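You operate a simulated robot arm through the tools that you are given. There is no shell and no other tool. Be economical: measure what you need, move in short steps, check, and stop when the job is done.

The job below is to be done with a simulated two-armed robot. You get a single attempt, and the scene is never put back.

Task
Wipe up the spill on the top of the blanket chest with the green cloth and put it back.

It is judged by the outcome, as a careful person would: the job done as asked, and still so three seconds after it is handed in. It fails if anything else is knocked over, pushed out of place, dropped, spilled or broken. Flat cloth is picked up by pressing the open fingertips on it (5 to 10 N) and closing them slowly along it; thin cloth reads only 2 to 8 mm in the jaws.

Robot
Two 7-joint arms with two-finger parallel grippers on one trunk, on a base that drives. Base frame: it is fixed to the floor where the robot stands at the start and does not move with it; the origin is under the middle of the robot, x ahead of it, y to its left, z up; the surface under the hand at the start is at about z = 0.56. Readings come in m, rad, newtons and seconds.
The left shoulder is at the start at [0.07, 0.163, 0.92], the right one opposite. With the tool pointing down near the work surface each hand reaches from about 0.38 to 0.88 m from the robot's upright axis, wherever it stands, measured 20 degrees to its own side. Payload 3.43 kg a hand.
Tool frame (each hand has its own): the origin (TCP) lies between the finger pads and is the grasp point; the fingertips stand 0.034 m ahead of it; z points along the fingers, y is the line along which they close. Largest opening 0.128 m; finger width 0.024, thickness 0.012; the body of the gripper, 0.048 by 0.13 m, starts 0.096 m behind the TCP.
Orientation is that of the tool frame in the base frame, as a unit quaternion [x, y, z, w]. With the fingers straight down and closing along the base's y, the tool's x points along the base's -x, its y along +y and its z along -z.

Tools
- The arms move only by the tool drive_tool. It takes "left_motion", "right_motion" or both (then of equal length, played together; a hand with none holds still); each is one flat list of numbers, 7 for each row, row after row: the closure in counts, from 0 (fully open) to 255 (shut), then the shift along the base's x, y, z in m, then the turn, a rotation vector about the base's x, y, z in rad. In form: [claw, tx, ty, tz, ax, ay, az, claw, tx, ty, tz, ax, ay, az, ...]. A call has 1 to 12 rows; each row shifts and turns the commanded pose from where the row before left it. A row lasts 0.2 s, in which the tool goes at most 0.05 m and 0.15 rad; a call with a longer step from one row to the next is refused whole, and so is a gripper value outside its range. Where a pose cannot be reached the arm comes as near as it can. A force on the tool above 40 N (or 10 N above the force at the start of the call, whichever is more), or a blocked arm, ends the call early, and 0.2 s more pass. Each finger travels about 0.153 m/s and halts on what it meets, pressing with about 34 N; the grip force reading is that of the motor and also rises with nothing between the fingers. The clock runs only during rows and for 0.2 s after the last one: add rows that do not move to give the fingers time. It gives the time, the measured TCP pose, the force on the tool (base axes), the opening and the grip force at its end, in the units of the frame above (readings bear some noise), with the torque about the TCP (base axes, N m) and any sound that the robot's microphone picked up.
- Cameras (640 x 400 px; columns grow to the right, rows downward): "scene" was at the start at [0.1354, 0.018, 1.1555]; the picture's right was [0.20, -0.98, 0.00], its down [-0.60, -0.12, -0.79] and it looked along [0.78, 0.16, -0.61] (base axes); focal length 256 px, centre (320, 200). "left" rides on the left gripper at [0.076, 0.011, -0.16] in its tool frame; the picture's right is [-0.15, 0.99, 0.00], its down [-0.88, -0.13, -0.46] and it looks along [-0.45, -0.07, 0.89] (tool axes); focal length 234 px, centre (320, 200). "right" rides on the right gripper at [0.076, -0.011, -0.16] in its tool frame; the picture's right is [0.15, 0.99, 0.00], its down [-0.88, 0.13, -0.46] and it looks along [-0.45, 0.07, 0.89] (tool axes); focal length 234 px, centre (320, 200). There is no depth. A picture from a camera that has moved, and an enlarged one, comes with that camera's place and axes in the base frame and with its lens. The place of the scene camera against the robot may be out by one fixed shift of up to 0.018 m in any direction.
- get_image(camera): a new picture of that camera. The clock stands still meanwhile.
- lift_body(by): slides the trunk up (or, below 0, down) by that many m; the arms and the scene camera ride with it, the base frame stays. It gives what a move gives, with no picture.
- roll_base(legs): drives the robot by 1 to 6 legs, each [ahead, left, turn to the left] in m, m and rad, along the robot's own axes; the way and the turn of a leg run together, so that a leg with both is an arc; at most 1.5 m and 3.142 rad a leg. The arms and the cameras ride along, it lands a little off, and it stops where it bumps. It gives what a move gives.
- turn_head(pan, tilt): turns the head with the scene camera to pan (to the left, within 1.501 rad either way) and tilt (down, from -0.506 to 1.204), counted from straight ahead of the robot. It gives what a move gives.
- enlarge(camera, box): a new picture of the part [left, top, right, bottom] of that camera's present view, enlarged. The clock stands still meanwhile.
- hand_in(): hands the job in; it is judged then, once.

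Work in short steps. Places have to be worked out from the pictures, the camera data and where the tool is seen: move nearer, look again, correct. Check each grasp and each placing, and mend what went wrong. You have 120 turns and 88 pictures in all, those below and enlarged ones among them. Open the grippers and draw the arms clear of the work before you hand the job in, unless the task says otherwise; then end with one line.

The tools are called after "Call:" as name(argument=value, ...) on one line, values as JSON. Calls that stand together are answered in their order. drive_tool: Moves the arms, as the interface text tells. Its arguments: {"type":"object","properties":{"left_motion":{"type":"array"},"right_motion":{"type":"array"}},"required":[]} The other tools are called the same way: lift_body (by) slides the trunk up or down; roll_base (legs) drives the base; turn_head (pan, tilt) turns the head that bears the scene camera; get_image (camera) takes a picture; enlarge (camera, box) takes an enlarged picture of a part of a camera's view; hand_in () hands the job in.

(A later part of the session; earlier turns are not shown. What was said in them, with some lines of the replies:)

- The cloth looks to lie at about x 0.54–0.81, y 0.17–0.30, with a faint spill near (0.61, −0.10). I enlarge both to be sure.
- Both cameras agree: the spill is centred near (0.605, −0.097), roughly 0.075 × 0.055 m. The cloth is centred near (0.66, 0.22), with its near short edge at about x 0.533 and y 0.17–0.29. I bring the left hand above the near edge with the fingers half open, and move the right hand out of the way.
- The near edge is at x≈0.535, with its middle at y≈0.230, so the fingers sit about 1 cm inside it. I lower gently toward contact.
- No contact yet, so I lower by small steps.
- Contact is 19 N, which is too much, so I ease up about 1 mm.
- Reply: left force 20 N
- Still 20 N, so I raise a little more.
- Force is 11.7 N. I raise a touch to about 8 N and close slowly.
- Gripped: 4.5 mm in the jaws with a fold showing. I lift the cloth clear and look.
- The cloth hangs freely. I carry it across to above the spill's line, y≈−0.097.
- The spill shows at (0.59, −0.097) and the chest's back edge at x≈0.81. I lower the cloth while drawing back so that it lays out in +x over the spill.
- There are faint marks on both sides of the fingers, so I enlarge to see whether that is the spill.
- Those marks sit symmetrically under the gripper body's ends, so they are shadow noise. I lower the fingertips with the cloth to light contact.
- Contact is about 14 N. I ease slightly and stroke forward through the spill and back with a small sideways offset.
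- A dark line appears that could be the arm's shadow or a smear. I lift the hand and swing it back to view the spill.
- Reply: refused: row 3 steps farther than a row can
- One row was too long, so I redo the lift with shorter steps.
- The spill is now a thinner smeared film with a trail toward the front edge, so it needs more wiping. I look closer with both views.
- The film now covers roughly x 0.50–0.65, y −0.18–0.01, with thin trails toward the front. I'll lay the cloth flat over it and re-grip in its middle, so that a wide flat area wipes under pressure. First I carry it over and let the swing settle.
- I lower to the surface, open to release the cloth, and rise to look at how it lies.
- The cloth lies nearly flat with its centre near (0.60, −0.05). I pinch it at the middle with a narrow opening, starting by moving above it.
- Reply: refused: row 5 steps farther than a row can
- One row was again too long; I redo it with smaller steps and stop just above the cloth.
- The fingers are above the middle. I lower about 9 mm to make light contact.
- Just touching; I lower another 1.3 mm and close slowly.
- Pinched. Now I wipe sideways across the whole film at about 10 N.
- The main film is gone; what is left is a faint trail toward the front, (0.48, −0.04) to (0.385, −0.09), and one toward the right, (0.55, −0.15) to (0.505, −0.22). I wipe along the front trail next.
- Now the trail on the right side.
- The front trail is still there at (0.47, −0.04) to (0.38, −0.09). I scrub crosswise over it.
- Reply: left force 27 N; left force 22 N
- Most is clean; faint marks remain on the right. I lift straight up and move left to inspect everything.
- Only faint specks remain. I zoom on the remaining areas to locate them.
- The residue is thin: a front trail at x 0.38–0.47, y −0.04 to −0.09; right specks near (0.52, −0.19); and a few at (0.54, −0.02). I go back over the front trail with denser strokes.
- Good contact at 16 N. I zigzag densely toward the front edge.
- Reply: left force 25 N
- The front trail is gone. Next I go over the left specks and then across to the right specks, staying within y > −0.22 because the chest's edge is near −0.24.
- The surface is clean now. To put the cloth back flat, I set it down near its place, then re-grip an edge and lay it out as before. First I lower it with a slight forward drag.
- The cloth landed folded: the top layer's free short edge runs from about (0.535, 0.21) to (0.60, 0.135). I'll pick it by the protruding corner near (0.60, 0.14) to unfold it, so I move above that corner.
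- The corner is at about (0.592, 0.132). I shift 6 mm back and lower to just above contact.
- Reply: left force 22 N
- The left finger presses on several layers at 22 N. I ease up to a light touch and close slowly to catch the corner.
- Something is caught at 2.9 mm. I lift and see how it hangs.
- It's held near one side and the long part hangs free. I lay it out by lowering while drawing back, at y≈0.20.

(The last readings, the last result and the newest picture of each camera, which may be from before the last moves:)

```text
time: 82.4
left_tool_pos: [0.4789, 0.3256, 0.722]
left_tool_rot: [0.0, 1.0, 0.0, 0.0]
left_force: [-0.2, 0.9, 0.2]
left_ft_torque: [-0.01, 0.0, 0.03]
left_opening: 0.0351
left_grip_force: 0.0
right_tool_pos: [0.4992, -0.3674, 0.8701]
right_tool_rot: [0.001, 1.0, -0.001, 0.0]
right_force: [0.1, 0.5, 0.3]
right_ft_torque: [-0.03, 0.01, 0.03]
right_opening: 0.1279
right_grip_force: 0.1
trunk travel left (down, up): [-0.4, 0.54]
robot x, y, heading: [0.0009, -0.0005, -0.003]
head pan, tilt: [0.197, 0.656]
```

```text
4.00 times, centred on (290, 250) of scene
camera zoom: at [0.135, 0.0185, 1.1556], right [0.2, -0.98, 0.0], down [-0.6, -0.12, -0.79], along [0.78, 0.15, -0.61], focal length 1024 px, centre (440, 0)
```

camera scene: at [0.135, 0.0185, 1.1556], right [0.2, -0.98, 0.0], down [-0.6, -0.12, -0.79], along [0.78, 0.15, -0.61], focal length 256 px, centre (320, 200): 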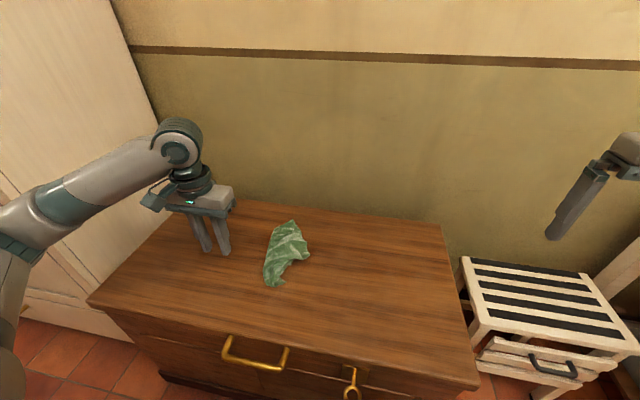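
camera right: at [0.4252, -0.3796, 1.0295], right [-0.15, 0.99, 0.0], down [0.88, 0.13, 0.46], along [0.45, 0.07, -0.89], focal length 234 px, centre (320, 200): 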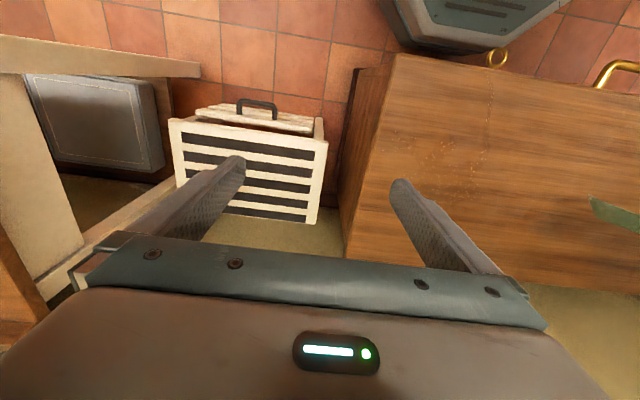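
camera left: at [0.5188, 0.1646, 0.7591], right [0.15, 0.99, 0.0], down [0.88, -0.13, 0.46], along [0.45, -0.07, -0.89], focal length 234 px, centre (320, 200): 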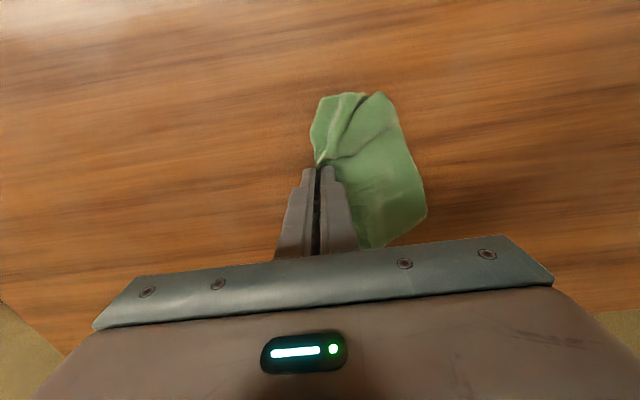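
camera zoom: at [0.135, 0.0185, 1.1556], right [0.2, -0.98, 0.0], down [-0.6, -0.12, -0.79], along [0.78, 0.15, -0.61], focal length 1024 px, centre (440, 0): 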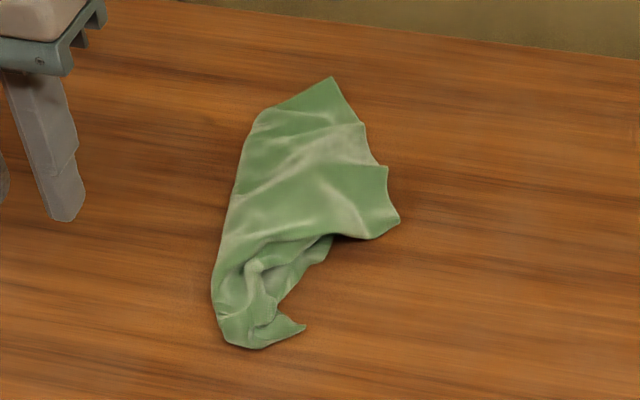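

The cloth is mostly opened. Its far short edge runs from (0.767, 0.241) to (0.674, 0.169) and lies free. I turn the tool about −52° to line its closing direction up with that edge and move over it.

Call:
drive_tool(left_motion=[175, 0.029, -0.014, 0, 0, 0, -0.114, 175, 0.029, -0.014, 0, 0, 0, -0.114, 175, 0.029, -0.014, 0, 0, 0, -0.114, 175, 0.029, -0.014, 0, 0, 0, -0.114, 175, 0.029, -0.014, -0.01, 0, 0, -0.114, 175, 0.029, -0.014, -0.02, 0, 0, -0.114, 175, 0.03, -0.014, -0.02, 0, 0, -0.114, 175, 0.03, -0.014, -0.02, 0, 0, -0.114, 175, 0, 0, 0, 0, 0, 0])

Call:
get_image(camera="left")

Call:
enlarge(camera="scene", box=[230, 180, 350, 300])

```text
time: 84.4
left_tool_pos: [0.7143, 0.2134, 0.6521]
left_tool_rot: [0.441, 0.897, 0.0, 0.0]
left_force: [-0.4, 0.3, -0.3]
left_ft_torque: [0.0, -0.01, 0.0]
left_opening: 0.0403
left_grip_force: 0.1
right_tool_pos: [0.4997, -0.3666, 0.8703]
right_tool_rot: [0.001, 1.0, 0.0, -0.001]
right_force: [0.3, -0.2, 0.5]
right_ft_torque: [0.05, -0.03, 0.0]
right_opening: 0.1278
right_grip_force: 0.1
trunk travel left (down, up): [-0.4, 0.54]
robot x, y, heading: [0.0026, 0.0008, -0.003]
head pan, tilt: [0.197, 0.656]
```

```text
29 pictures are left
camera left: at [0.6766, 0.2789, 0.8132], right [0.87, 0.49, 0.0], down [0.44, -0.78, 0.46], along [0.22, -0.4, -0.89], focal length 234 px, centre (320, 200)
```

left: 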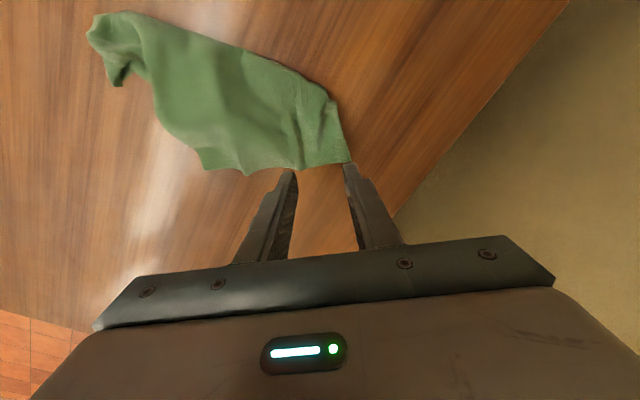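

```text
3.33 times, centred on (290, 240) of scene
camera zoom: at [0.1351, 0.0182, 1.1556], right [0.2, -0.98, 0.0], down [-0.6, -0.12, -0.79], along [0.78, 0.16, -0.61], focal length 853 px, centre (420, 67)
```

zoom: 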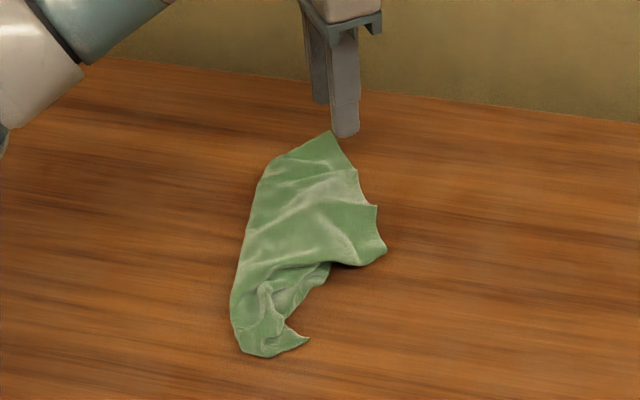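

The edge seems longer than a short side, so I enlarge to understand the layout before gripping.

Call:
enlarge(camera="left", box=[70, 0, 390, 200])

```text
2.00 times, centred on (230, 100) of left
camera zoom: at [0.6766, 0.2789, 0.8132], right [0.87, 0.49, 0.0], down [0.44, -0.78, 0.46], along [0.22, -0.4, -0.89], focal length 468 px, centre (500, 400)
```

zoom: 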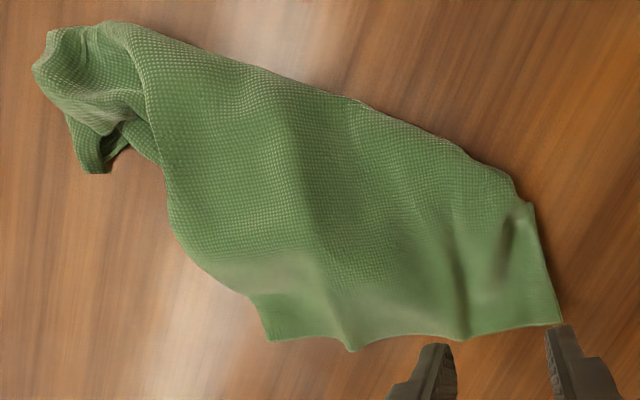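

Now it is clear: the nearer long boundary is the long edge, and the short edge runs from the corner (0.745, 0.227) toward (0.698, 0.269) with the rest tucked under. I turn the tool to +48° to line up with that short edge and move over (0.712, 0.243).

Call:
drive_tool(left_motion=[195, 0, 0.003, 0.003, 0, 0, 0.145, 195, 0, 0.003, 0, 0, 0, 0.145, 195, 0, 0.003, 0, 0, 0, 0.145, 195, 0, 0.003, 0, 0, 0, 0.145, 195, 0, 0.003, 0, 0, 0, 0.145, 195, 0, 0.003, 0, 0, 0, 0.145, 195, 0, 0.003, 0, 0, 0, 0.145, 195, 0, 0.003, 0, 0, 0, 0.145, 195, 0, 0.003, 0, 0, 0, 0.145, 195, 0, 0.003, 0, 0, 0, 0.145, 195, 0, 0, 0, 0, 0, 0.145, 195, 0, 0, 0, 0, 0, 0.145])

Call:
get_image(camera="left")

Call:
enlarge(camera="scene", box=[240, 170, 350, 290])

```text
time: 87.0
left_tool_pos: [0.7139, 0.2432, 0.6536]
left_tool_rot: [-0.404, 0.915, 0.0, 0.0]
left_force: [-0.2, 0.7, 0.3]
left_ft_torque: [-0.01, -0.03, -0.02]
left_opening: 0.03
left_grip_force: 0.0
right_tool_pos: [0.5014, -0.3676, 0.87]
right_tool_rot: [0.0, 1.0, 0.0, 0.0]
right_force: [1.3, -0.8, -0.3]
right_ft_torque: [0.04, 0.0, -0.03]
right_opening: 0.1279
right_grip_force: 0.0
trunk travel left (down, up): [-0.4, 0.54]
robot x, y, heading: [-0.0018, 0.0022, -0.004]
head pan, tilt: [0.197, 0.656]
```

```text
26 pictures are left
camera left: at [0.6549, 0.1926, 0.8155], right [-0.63, 0.77, 0.0], down [0.69, 0.56, 0.46], along [0.35, 0.29, -0.89], focal length 234 px, centre (320, 200)
```

left: 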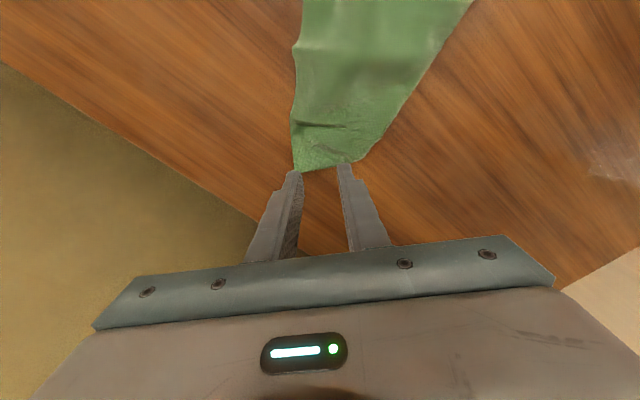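

```text
3.33 times, centred on (295, 230) of scene
camera zoom: at [0.1354, 0.0179, 1.1555], right [0.2, -0.98, 0.0], down [-0.6, -0.12, -0.79], along [0.78, 0.16, -0.61], focal length 853 px, centre (403, 100)
```

zoom: 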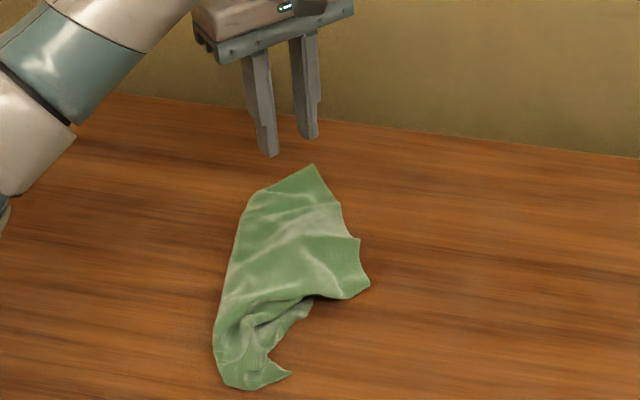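

The grip point projects about 1 cm inside the short edge, right between the visible ends. I lower to contact.

Call:
drive_tool(left_motion=[195, 0, 0, -0.02, 0, 0, 0, 195, 0, 0, -0.02, 0, 0, 0, 195, 0, 0, -0.0115, 0, 0, 0, 195, 0, 0, -0.003, 0, 0, 0, 195, 0, 0, 0, 0, 0, 0])

```text
time: 88.2
left_tool_pos: [0.7141, 0.2422, 0.6002]
left_tool_rot: [-0.403, 0.915, 0.0, 0.0]
left_force: [-0.1, -0.3, -0.1]
left_ft_torque: [0.01, 0.03, 0.02]
left_opening: 0.0303
left_grip_force: 0.0
right_tool_pos: [0.502, -0.3674, 0.8694]
right_tool_rot: [0.0, 1.0, -0.001, 0.0]
right_force: [-0.8, -0.1, 0.4]
right_ft_torque: [-0.01, 0.01, -0.02]
right_opening: 0.128
right_grip_force: 0.1
trunk travel left (down, up): [-0.4, 0.54]
robot x, y, heading: [0.0012, -0.0002, -0.003]
head pan, tilt: [0.197, 0.656]
```

Call:
drive_tool(left_motion=[195, 0, 0, -0.003, 0, 0, 0, 195, 0, 0, -0.002, 0, 0, 0, 195, 0, 0, 0, 0, 0, 0])

Call:
get_image(camera="left")

```text
time: 89.0
left_tool_pos: [0.7143, 0.2429, 0.5964]
left_tool_rot: [-0.403, 0.915, -0.001, 0.001]
left_force: [1.1, 1.7, 5.8]
left_ft_torque: [0.08, 0.04, -0.02]
left_opening: 0.0301
left_grip_force: 0.0
right_tool_pos: [0.5006, -0.3669, 0.8692]
right_tool_rot: [0.0, 1.0, 0.0, 0.0]
right_force: [-0.4, 0.3, -0.1]
right_ft_torque: [-0.02, 0.0, 0.01]
right_opening: 0.128
right_grip_force: 0.1
trunk travel left (down, up): [-0.4, 0.54]
robot x, y, heading: [0.0005, 0.0014, 0.003]
head pan, tilt: [0.197, 0.656]
```

```text
24 pictures are left
camera left: at [0.6547, 0.1925, 0.7567], right [-0.63, 0.78, 0.0], down [0.69, 0.56, 0.46], along [0.35, 0.29, -0.89], focal length 234 px, centre (320, 200)
```

left: 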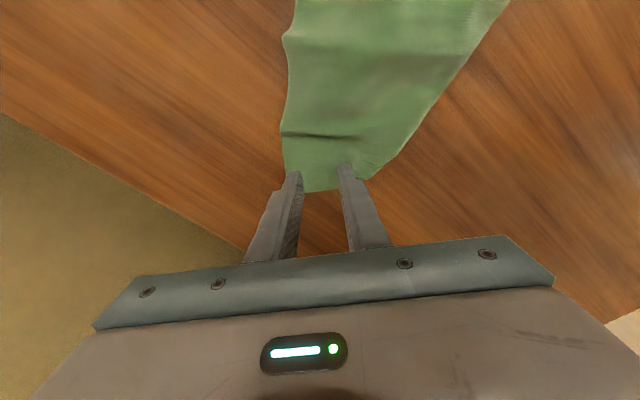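

Contact is 6 N with the fingertips inside the edge. I close slowly and lift.

Call:
drive_tool(left_motion=[200, 0, 0, 0, 0, 0, 0, 210, 0, 0, 0, 0, 0, 0, 220, 0, 0, 0, 0, 0, 0, 230, 0, 0, 0, 0, 0, 0, 240, 0, 0, 0, 0, 0, 0, 255, 0, 0, 0, 0, 0, 0, 255, 0, 0, 0, 0, 0, 0])

Call:
drive_tool(left_motion=[255, 0, 0, 0.03, 0, 0, 0, 255, -0.01, 0, 0.045, 0, 0, 0, 255, -0.02, 0, 0.04, 0, 0, 0, 255, -0.02, 0, 0.04, 0, 0, 0, 255, -0.02, 0, 0.04, 0, 0, 0, 255, -0.02, 0, 0.04, 0, 0, 0, 255, -0.01, 0, 0.04, 0, 0, 0, 255, 0, 0, 0.02, 0, 0, 0, 255, 0, 0, 0, 0, 0, 0])

Call:
enlarge(camera="scene", box=[200, 70, 360, 290])

```text
time: 90.6
left_tool_pos: [0.7137, 0.2421, 0.595]
left_tool_rot: [-0.403, 0.915, 0.0, -0.001]
left_force: [-0.9, 0.2, 5.4]
left_ft_torque: [-0.01, 0.01, -0.01]
left_opening: 0.0059
left_grip_force: 33.9
right_tool_pos: [0.4993, -0.3671, 0.8692]
right_tool_rot: [0.0, 1.0, 0.001, 0.001]
right_force: [-0.1, 1.2, -0.4]
right_ft_torque: [-0.02, 0.01, 0.01]
right_opening: 0.1279
right_grip_force: 0.1
trunk travel left (down, up): [-0.4, 0.54]
robot x, y, heading: [-0.001, 0.0022, 0.005]
head pan, tilt: [0.197, 0.656]
```

```text
time: 92.6
left_tool_pos: [0.6149, 0.2432, 0.8897]
left_tool_rot: [-0.403, 0.915, 0.0, -0.001]
left_force: [0.6, -0.4, -0.7]
left_ft_torque: [0.0, 0.0, -0.01]
left_opening: 0.0055
left_grip_force: 33.6
right_tool_pos: [0.5008, -0.3672, 0.8703]
right_tool_rot: [0.0, 1.0, 0.001, -0.001]
right_force: [0.1, 0.1, -0.3]
right_ft_torque: [0.0, 0.01, 0.03]
right_opening: 0.128
right_grip_force: 0.0
trunk travel left (down, up): [-0.4, 0.54]
robot x, y, heading: [0.0017, 0.0013, -0.0]
head pan, tilt: [0.197, 0.656]
```

```text
1.82 times, centred on (280, 180) of scene
camera zoom: at [0.1355, 0.018, 1.1555], right [0.2, -0.98, 0.0], down [-0.6, -0.12, -0.79], along [0.78, 0.16, -0.61], focal length 466 px, centre (393, 236)
```

zoom: 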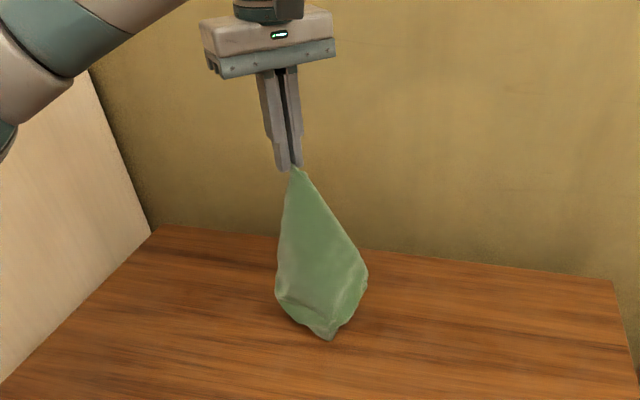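

The cloth hangs open, held at one end. I rotate back to straight and move to x≈0.55, y≈0.20 to lay it forward.

Call:
drive_tool(left_motion=[255, -0.011, -0.008, 0, 0, 0, -0.138, 255, -0.011, -0.008, 0, 0, 0, -0.138, 255, -0.011, -0.008, 0, 0, 0, -0.138, 255, -0.011, -0.008, 0, 0, 0, -0.138, 255, -0.011, -0.008, 0, 0, 0, -0.138, 255, -0.01, -0.005, 0, 0, 0, -0.138, 255, 0, 0, 0, 0, 0, 0, 255, 0, 0, 0, 0, 0, 0, 255, 0, 0, 0, 0, 0, 0, 255, 0, 0, 0, 0, 0, 0])

Call:
enlarge(camera="scene", box=[200, 70, 360, 290])

Call:
get_image(camera="left")

```text
time: 94.8
left_tool_pos: [0.5487, 0.1968, 0.8905]
left_tool_rot: [-0.001, 1.0, 0.0, 0.0]
left_force: [0.2, -0.5, 0.0]
left_ft_torque: [-0.03, 0.0, 0.0]
left_opening: 0.0052
left_grip_force: 33.9
right_tool_pos: [0.5016, -0.3672, 0.869]
right_tool_rot: [0.001, 1.0, -0.001, 0.001]
right_force: [-1.0, 0.9, -0.3]
right_ft_torque: [-0.02, -0.01, -0.02]
right_opening: 0.1279
right_grip_force: 0.2
trunk travel left (down, up): [-0.4, 0.54]
robot x, y, heading: [0.0015, -0.0017, 0.004]
head pan, tilt: [0.197, 0.656]
```

```text
1.82 times, centred on (280, 180) of scene
camera zoom: at [0.1354, 0.0179, 1.1555], right [0.2, -0.98, 0.0], down [-0.6, -0.12, -0.79], along [0.78, 0.16, -0.61], focal length 466 px, centre (393, 236)
```

zoom: 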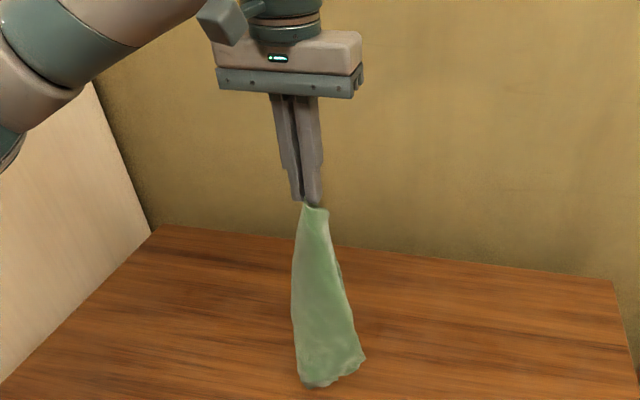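

```text
21 pictures are left
camera left: at [0.4735, 0.2069, 1.0511], right [0.15, 0.99, 0.0], down [0.88, -0.13, 0.46], along [0.45, -0.07, -0.89], focal length 234 px, centre (320, 200)
```

left: 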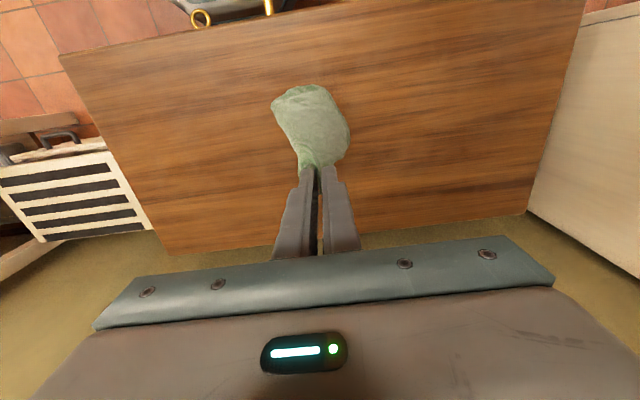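

It hangs neatly with the tail leaning toward the robot. I lower while moving forward so that the far edge ends near x≈0.78.

Call:
drive_tool(left_motion=[255, 0, 0, -0.033, 0, 0, 0, 255, 0.005, 0, -0.03, 0, 0, 0, 255, 0.02, 0, -0.02, 0, 0, 0, 255, 0.028, 0, -0.022, 0, 0, 0, 255, 0.03, 0, -0.03, 0, 0, 0, 255, 0.03, 0, -0.035, 0, 0, 0, 255, 0.03, 0, -0.035, 0, 0, 0, 255, 0.03, 0, -0.035, 0, 0, 0, 255, 0.025, 0, -0.028, 0, 0, 0, 255, 0.015, 0, -0.01, 0, 0, 0, 255, 0.012, 0, -0.0095, 0, 0, 0, 255, 0, 0, 0, 0, 0, 0])

Call:
get_image(camera="scene")

Call:
get_image(camera="left")

```text
time: 97.4
left_tool_pos: [0.7743, 0.1972, 0.6033]
left_tool_rot: [0.0, 1.0, 0.001, 0.0]
left_force: [0.1, 0.8, 0.1]
left_ft_torque: [0.01, 0.02, -0.02]
left_opening: 0.0023
left_grip_force: 33.6
right_tool_pos: [0.5006, -0.3684, 0.8691]
right_tool_rot: [0.001, 1.0, 0.0, 0.0]
right_force: [0.6, -0.4, 1.1]
right_ft_torque: [0.02, 0.03, -0.01]
right_opening: 0.1283
right_grip_force: 0.1
trunk travel left (down, up): [-0.4, 0.54]
robot x, y, heading: [0.0013, -0.0006, -0.002]
head pan, tilt: [0.197, 0.656]
```

```text
20 pictures are left
camera scene: at [0.1353, 0.018, 1.1555], right [0.2, -0.98, 0.0], down [-0.6, -0.12, -0.79], along [0.78, 0.16, -0.61], focal length 256 px, centre (320, 200)
```

scene: 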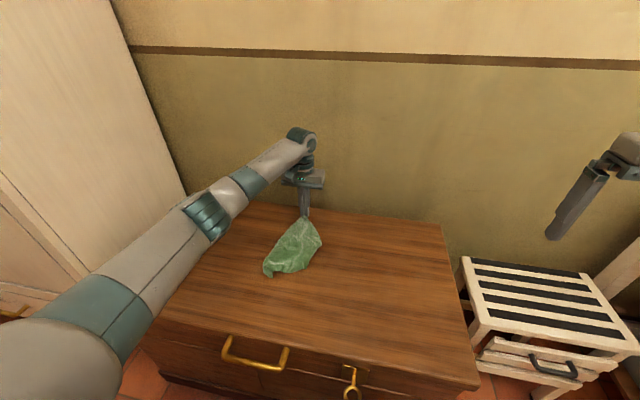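

```text
19 pictures are left
camera left: at [0.6987, 0.2068, 0.7636], right [0.15, 0.99, 0.0], down [0.88, -0.13, 0.46], along [0.45, -0.07, -0.89], focal length 234 px, centre (320, 200)
```

left: 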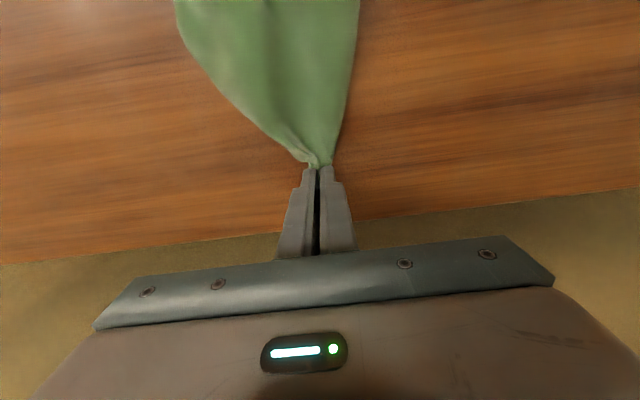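

It's laid out fairly well, though the hold slipped to the corner. I release, back away and look.

Call:
drive_tool(left_motion=[255, 0, 0, -0.005, 0, 0, 0, 235, 0, 0, 0, 0, 0, 0, 215, 0, 0, 0, 0, 0, 0, 195, 0, 0, 0.005, 0, 0, 0, 195, 0, 0, 0.04, 0, 0, 0, 195, 0, 0, 0.045, 0, 0, 0, 195, -0.02, 0.03, 0.03, 0, 0, 0, 195, -0.03, 0.04, 0, 0, 0, 0, 195, -0.03, 0.04, 0, 0, 0, 0, 195, -0.03, 0.035, 0, 0, 0, 0])

Call:
enlarge(camera="scene", box=[220, 190, 360, 300])

Call:
get_image(camera="left")

```text
time: 99.6
left_tool_pos: [0.6641, 0.3421, 0.7184]
left_tool_rot: [0.0, 1.0, -0.001, 0.0]
left_force: [0.1, 0.2, 0.0]
left_ft_torque: [-0.03, 0.02, -0.05]
left_opening: 0.0299
left_grip_force: 0.0
right_tool_pos: [0.4993, -0.367, 0.8707]
right_tool_rot: [0.001, 1.0, -0.001, 0.001]
right_force: [-0.1, 0.7, 1.1]
right_ft_torque: [0.02, -0.02, -0.06]
right_opening: 0.1278
right_grip_force: 0.0
trunk travel left (down, up): [-0.4, 0.54]
robot x, y, heading: [0.0009, -0.0038, 0.001]
head pan, tilt: [0.197, 0.656]
```

```text
3.64 times, centred on (290, 245) of scene
camera zoom: at [0.1348, 0.0187, 1.1556], right [0.2, -0.98, 0.0], down [-0.6, -0.12, -0.79], along [0.78, 0.15, -0.61], focal length 931 px, centre (429, 36)
```

zoom: 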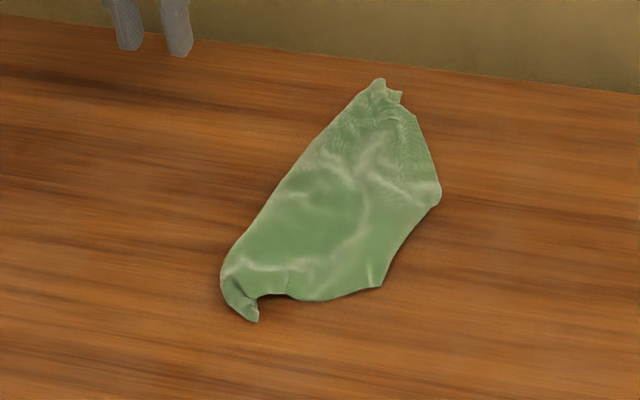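

```text
17 pictures are left
camera left: at [0.5875, 0.3528, 0.8788], right [0.15, 0.99, 0.0], down [0.88, -0.13, 0.46], along [0.45, -0.07, -0.89], focal length 234 px, centre (320, 200)
```

left: 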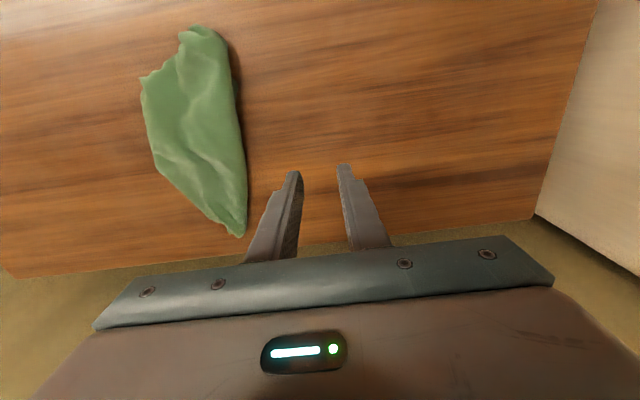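

The cloth now lies spread out back in its place, only about 3–4 cm short of the original centre. I press lightly with open fingertips and slide it gently by (+0.025, +0.03). First I move above (0.64, 0.185).

Call:
drive_tool(left_motion=[135, -0.005, -0.04, 0, 0, 0, 0, 135, -0.005, -0.04, 0, 0, 0, 0, 135, -0.005, -0.04, 0, 0, 0, 0, 135, -0.005, -0.037, 0, 0, 0, 0, 135, -0.004, 0, -0.04, 0, 0, 0, 135, 0, 0, -0.04, 0, 0, 0, 135, 0, 0, -0.03, 0, 0, 0, 135, 0, 0, -0.007, 0, 0, 0, 135, 0, 0, 0, 0, 0, 0])

Call:
drive_tool(left_motion=[135, 0, 0, -0.002, 0, 0, 0, 135, 0, 0, -0.002, 0, 0, 0, 135, 0, 0, 0, 0, 0, 0])

```text
time: 101.6
left_tool_pos: [0.6399, 0.1839, 0.6004]
left_tool_rot: [0.0, 1.0, 0.0, -0.001]
left_force: [-1.6, 0.1, 0.4]
left_ft_torque: [0.0, 0.0, -0.02]
left_opening: 0.0604
left_grip_force: 0.0
right_tool_pos: [0.501, -0.3681, 0.8698]
right_tool_rot: [0.001, 1.0, 0.0, -0.001]
right_force: [-0.6, -0.4, 0.4]
right_ft_torque: [0.0, 0.02, 0.03]
right_opening: 0.1279
right_grip_force: 0.0
trunk travel left (down, up): [-0.4, 0.54]
robot x, y, heading: [0.0005, -0.0007, 0.001]
head pan, tilt: [0.197, 0.656]
```

```text
time: 102.4
left_tool_pos: [0.6398, 0.1846, 0.5962]
left_tool_rot: [0.001, 1.0, 0.0, 0.0]
left_force: [-1.0, -0.1, 2.1]
left_ft_torque: [0.03, 0.01, 0.0]
left_opening: 0.0602
left_grip_force: 0.0
right_tool_pos: [0.5016, -0.3682, 0.8687]
right_tool_rot: [0.0, 1.0, -0.001, 0.0]
right_force: [-0.4, -0.3, -0.3]
right_ft_torque: [0.0, 0.02, 0.02]
right_opening: 0.1278
right_grip_force: 0.1
trunk travel left (down, up): [-0.4, 0.54]
robot x, y, heading: [0.0002, -0.0014, -0.0]
head pan, tilt: [0.197, 0.656]
```

Light contact is reached at 2 N. I add about 1 mm and slide slowly in +y with a little +x, then lift straight up and retreat.

Call:
drive_tool(left_motion=[135, 0, 0, -0.001, 0, 0, 0, 135, 0.003, 0.006, 0, 0, 0, 0, 135, 0.003, 0.006, 0, 0, 0, 0, 135, 0.003, 0.006, 0, 0, 0, 0, 135, 0.003, 0.006, 0, 0, 0, 0, 135, 0.003, 0.006, 0, 0, 0, 0, 135, 0, 0, 0.01, 0, 0, 0, 135, 0, 0, 0.04, 0, 0, 0, 135, 0, 0, 0.045, 0, 0, 0, 135, -0.02, 0.035, 0.025, 0, 0, 0, 135, -0.02, 0.04, 0, 0, 0, 0, 135, -0.02, 0.04, 0, 0, 0, 0])

Call:
get_image(camera="scene")

Call:
enlarge(camera="scene", box=[220, 190, 360, 300])

```text
time: 105.0
left_tool_pos: [0.5933, 0.3301, 0.7158]
left_tool_rot: [0.001, 1.0, 0.0, 0.0]
left_force: [-0.2, 0.2, -0.3]
left_ft_torque: [-0.04, -0.01, 0.0]
left_opening: 0.0602
left_grip_force: 0.0
right_tool_pos: [0.4997, -0.3665, 0.8703]
right_tool_rot: [0.0, 1.0, -0.001, 0.001]
right_force: [1.3, 0.1, 0.5]
right_ft_torque: [-0.02, -0.02, -0.01]
right_opening: 0.128
right_grip_force: 0.1
trunk travel left (down, up): [-0.4, 0.54]
robot x, y, heading: [0.001, -0.0037, 0.001]
head pan, tilt: [0.197, 0.656]
```

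```text
16 pictures are left
camera scene: at [0.1347, 0.0187, 1.1556], right [0.2, -0.98, 0.0], down [-0.6, -0.12, -0.79], along [0.78, 0.15, -0.61], focal length 256 px, centre (320, 200)
```

scene: 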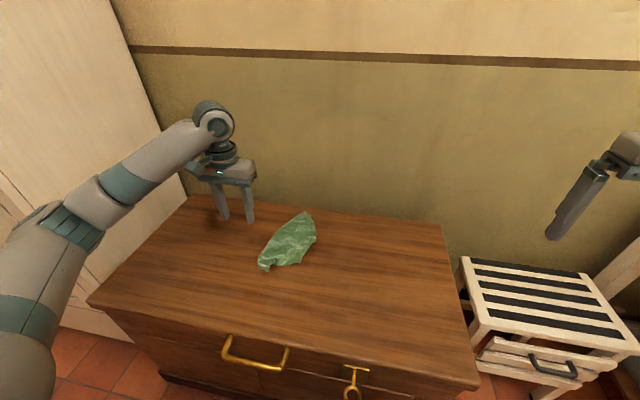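

```text
3.64 times, centred on (290, 245) of scene
camera zoom: at [0.1347, 0.0187, 1.1556], right [0.2, -0.98, 0.0], down [-0.6, -0.12, -0.79], along [0.78, 0.15, -0.61], focal length 931 px, centre (429, 36)
```

zoom: 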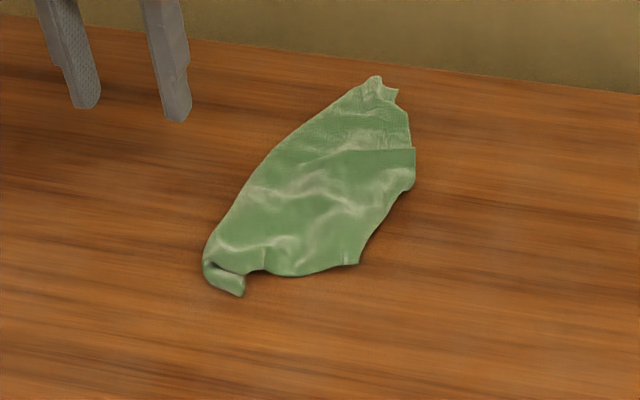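

The cloth slid nicely and now lies over its original place. I open the gripper, draw the left arm clear, and check the surface one last time.

Call:
drive_tool(left_motion=[60, -0.02, 0.03, 0.03, 0, 0, 0, 0, -0.02, 0.03, 0.03, 0, 0, 0, 0, -0.02, 0.02, 0.03, 0, 0, 0, 0, -0.02, 0, 0.03, 0, 0, 0])

Call:
enlarge(camera="scene", box=[320, 230, 480, 340])

Call:
enlarge(camera="scene", box=[140, 200, 480, 390])

Call:
enlarge(camera="scene", box=[360, 280, 460, 345])

```text
time: 106.0
left_tool_pos: [0.5149, 0.4091, 0.8353]
left_tool_rot: [-0.001, 1.0, 0.0, 0.0]
left_force: [-0.5, -0.4, -0.2]
left_ft_torque: [-0.01, 0.01, -0.01]
left_opening: 0.1278
left_grip_force: 0.1
right_tool_pos: [0.501, -0.3686, 0.8696]
right_tool_rot: [0.0, 1.0, 0.0, 0.001]
right_force: [0.1, -0.9, -0.5]
right_ft_torque: [0.02, 0.01, -0.02]
right_opening: 0.128
right_grip_force: 0.0
trunk travel left (down, up): [-0.4, 0.54]
robot x, y, heading: [0.0021, -0.0015, 0.001]
head pan, tilt: [0.197, 0.656]
```

```text
3.64 times, centred on (400, 285) of scene
camera zoom: at [0.1348, 0.0174, 1.1555], right [0.2, -0.98, 0.0], down [-0.6, -0.12, -0.79], along [0.78, 0.16, -0.61], focal length 931 px, centre (29, -109)
```

zoom: 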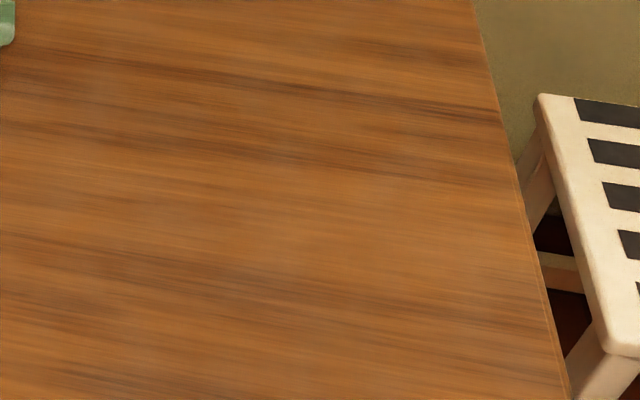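

```text
1.88 times, centred on (310, 295) of scene
camera zoom: at [0.1348, 0.0174, 1.1555], right [0.2, -0.98, 0.0], down [-0.6, -0.12, -0.79], along [0.78, 0.16, -0.61], focal length 482 px, centre (339, 21)
```

zoom: 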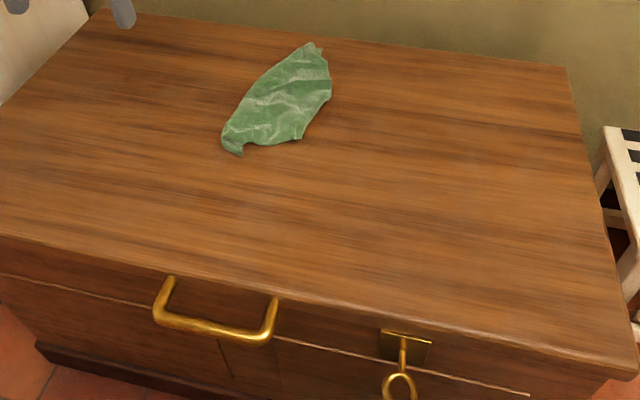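

```text
6.15 times, centred on (410, 312) of scene
camera zoom: at [0.1348, 0.0174, 1.1555], right [0.2, -0.98, 0.0], down [-0.6, -0.12, -0.79], along [0.78, 0.16, -0.61], focal length 1576 px, centre (-234, -492)
```

zoom: 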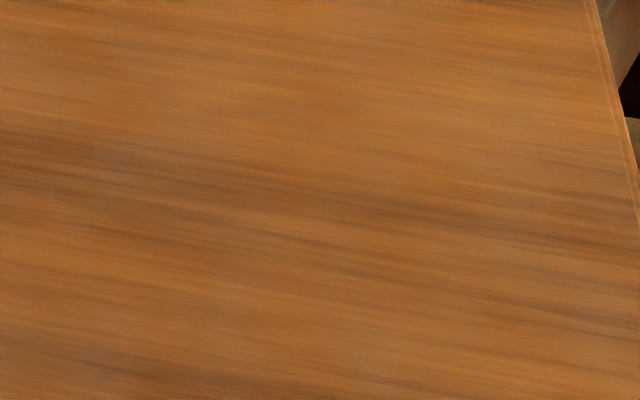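

The chest top is clean, the cloth lies back in its place, and both grippers are open and clear. I hand the job in.

Call:
hand_in()

```text
The job is handed in.
```

I wiped up the spill on the chest top and put the green cloth back in about its original place, somewhat wrinkled rather than perfectly flat.
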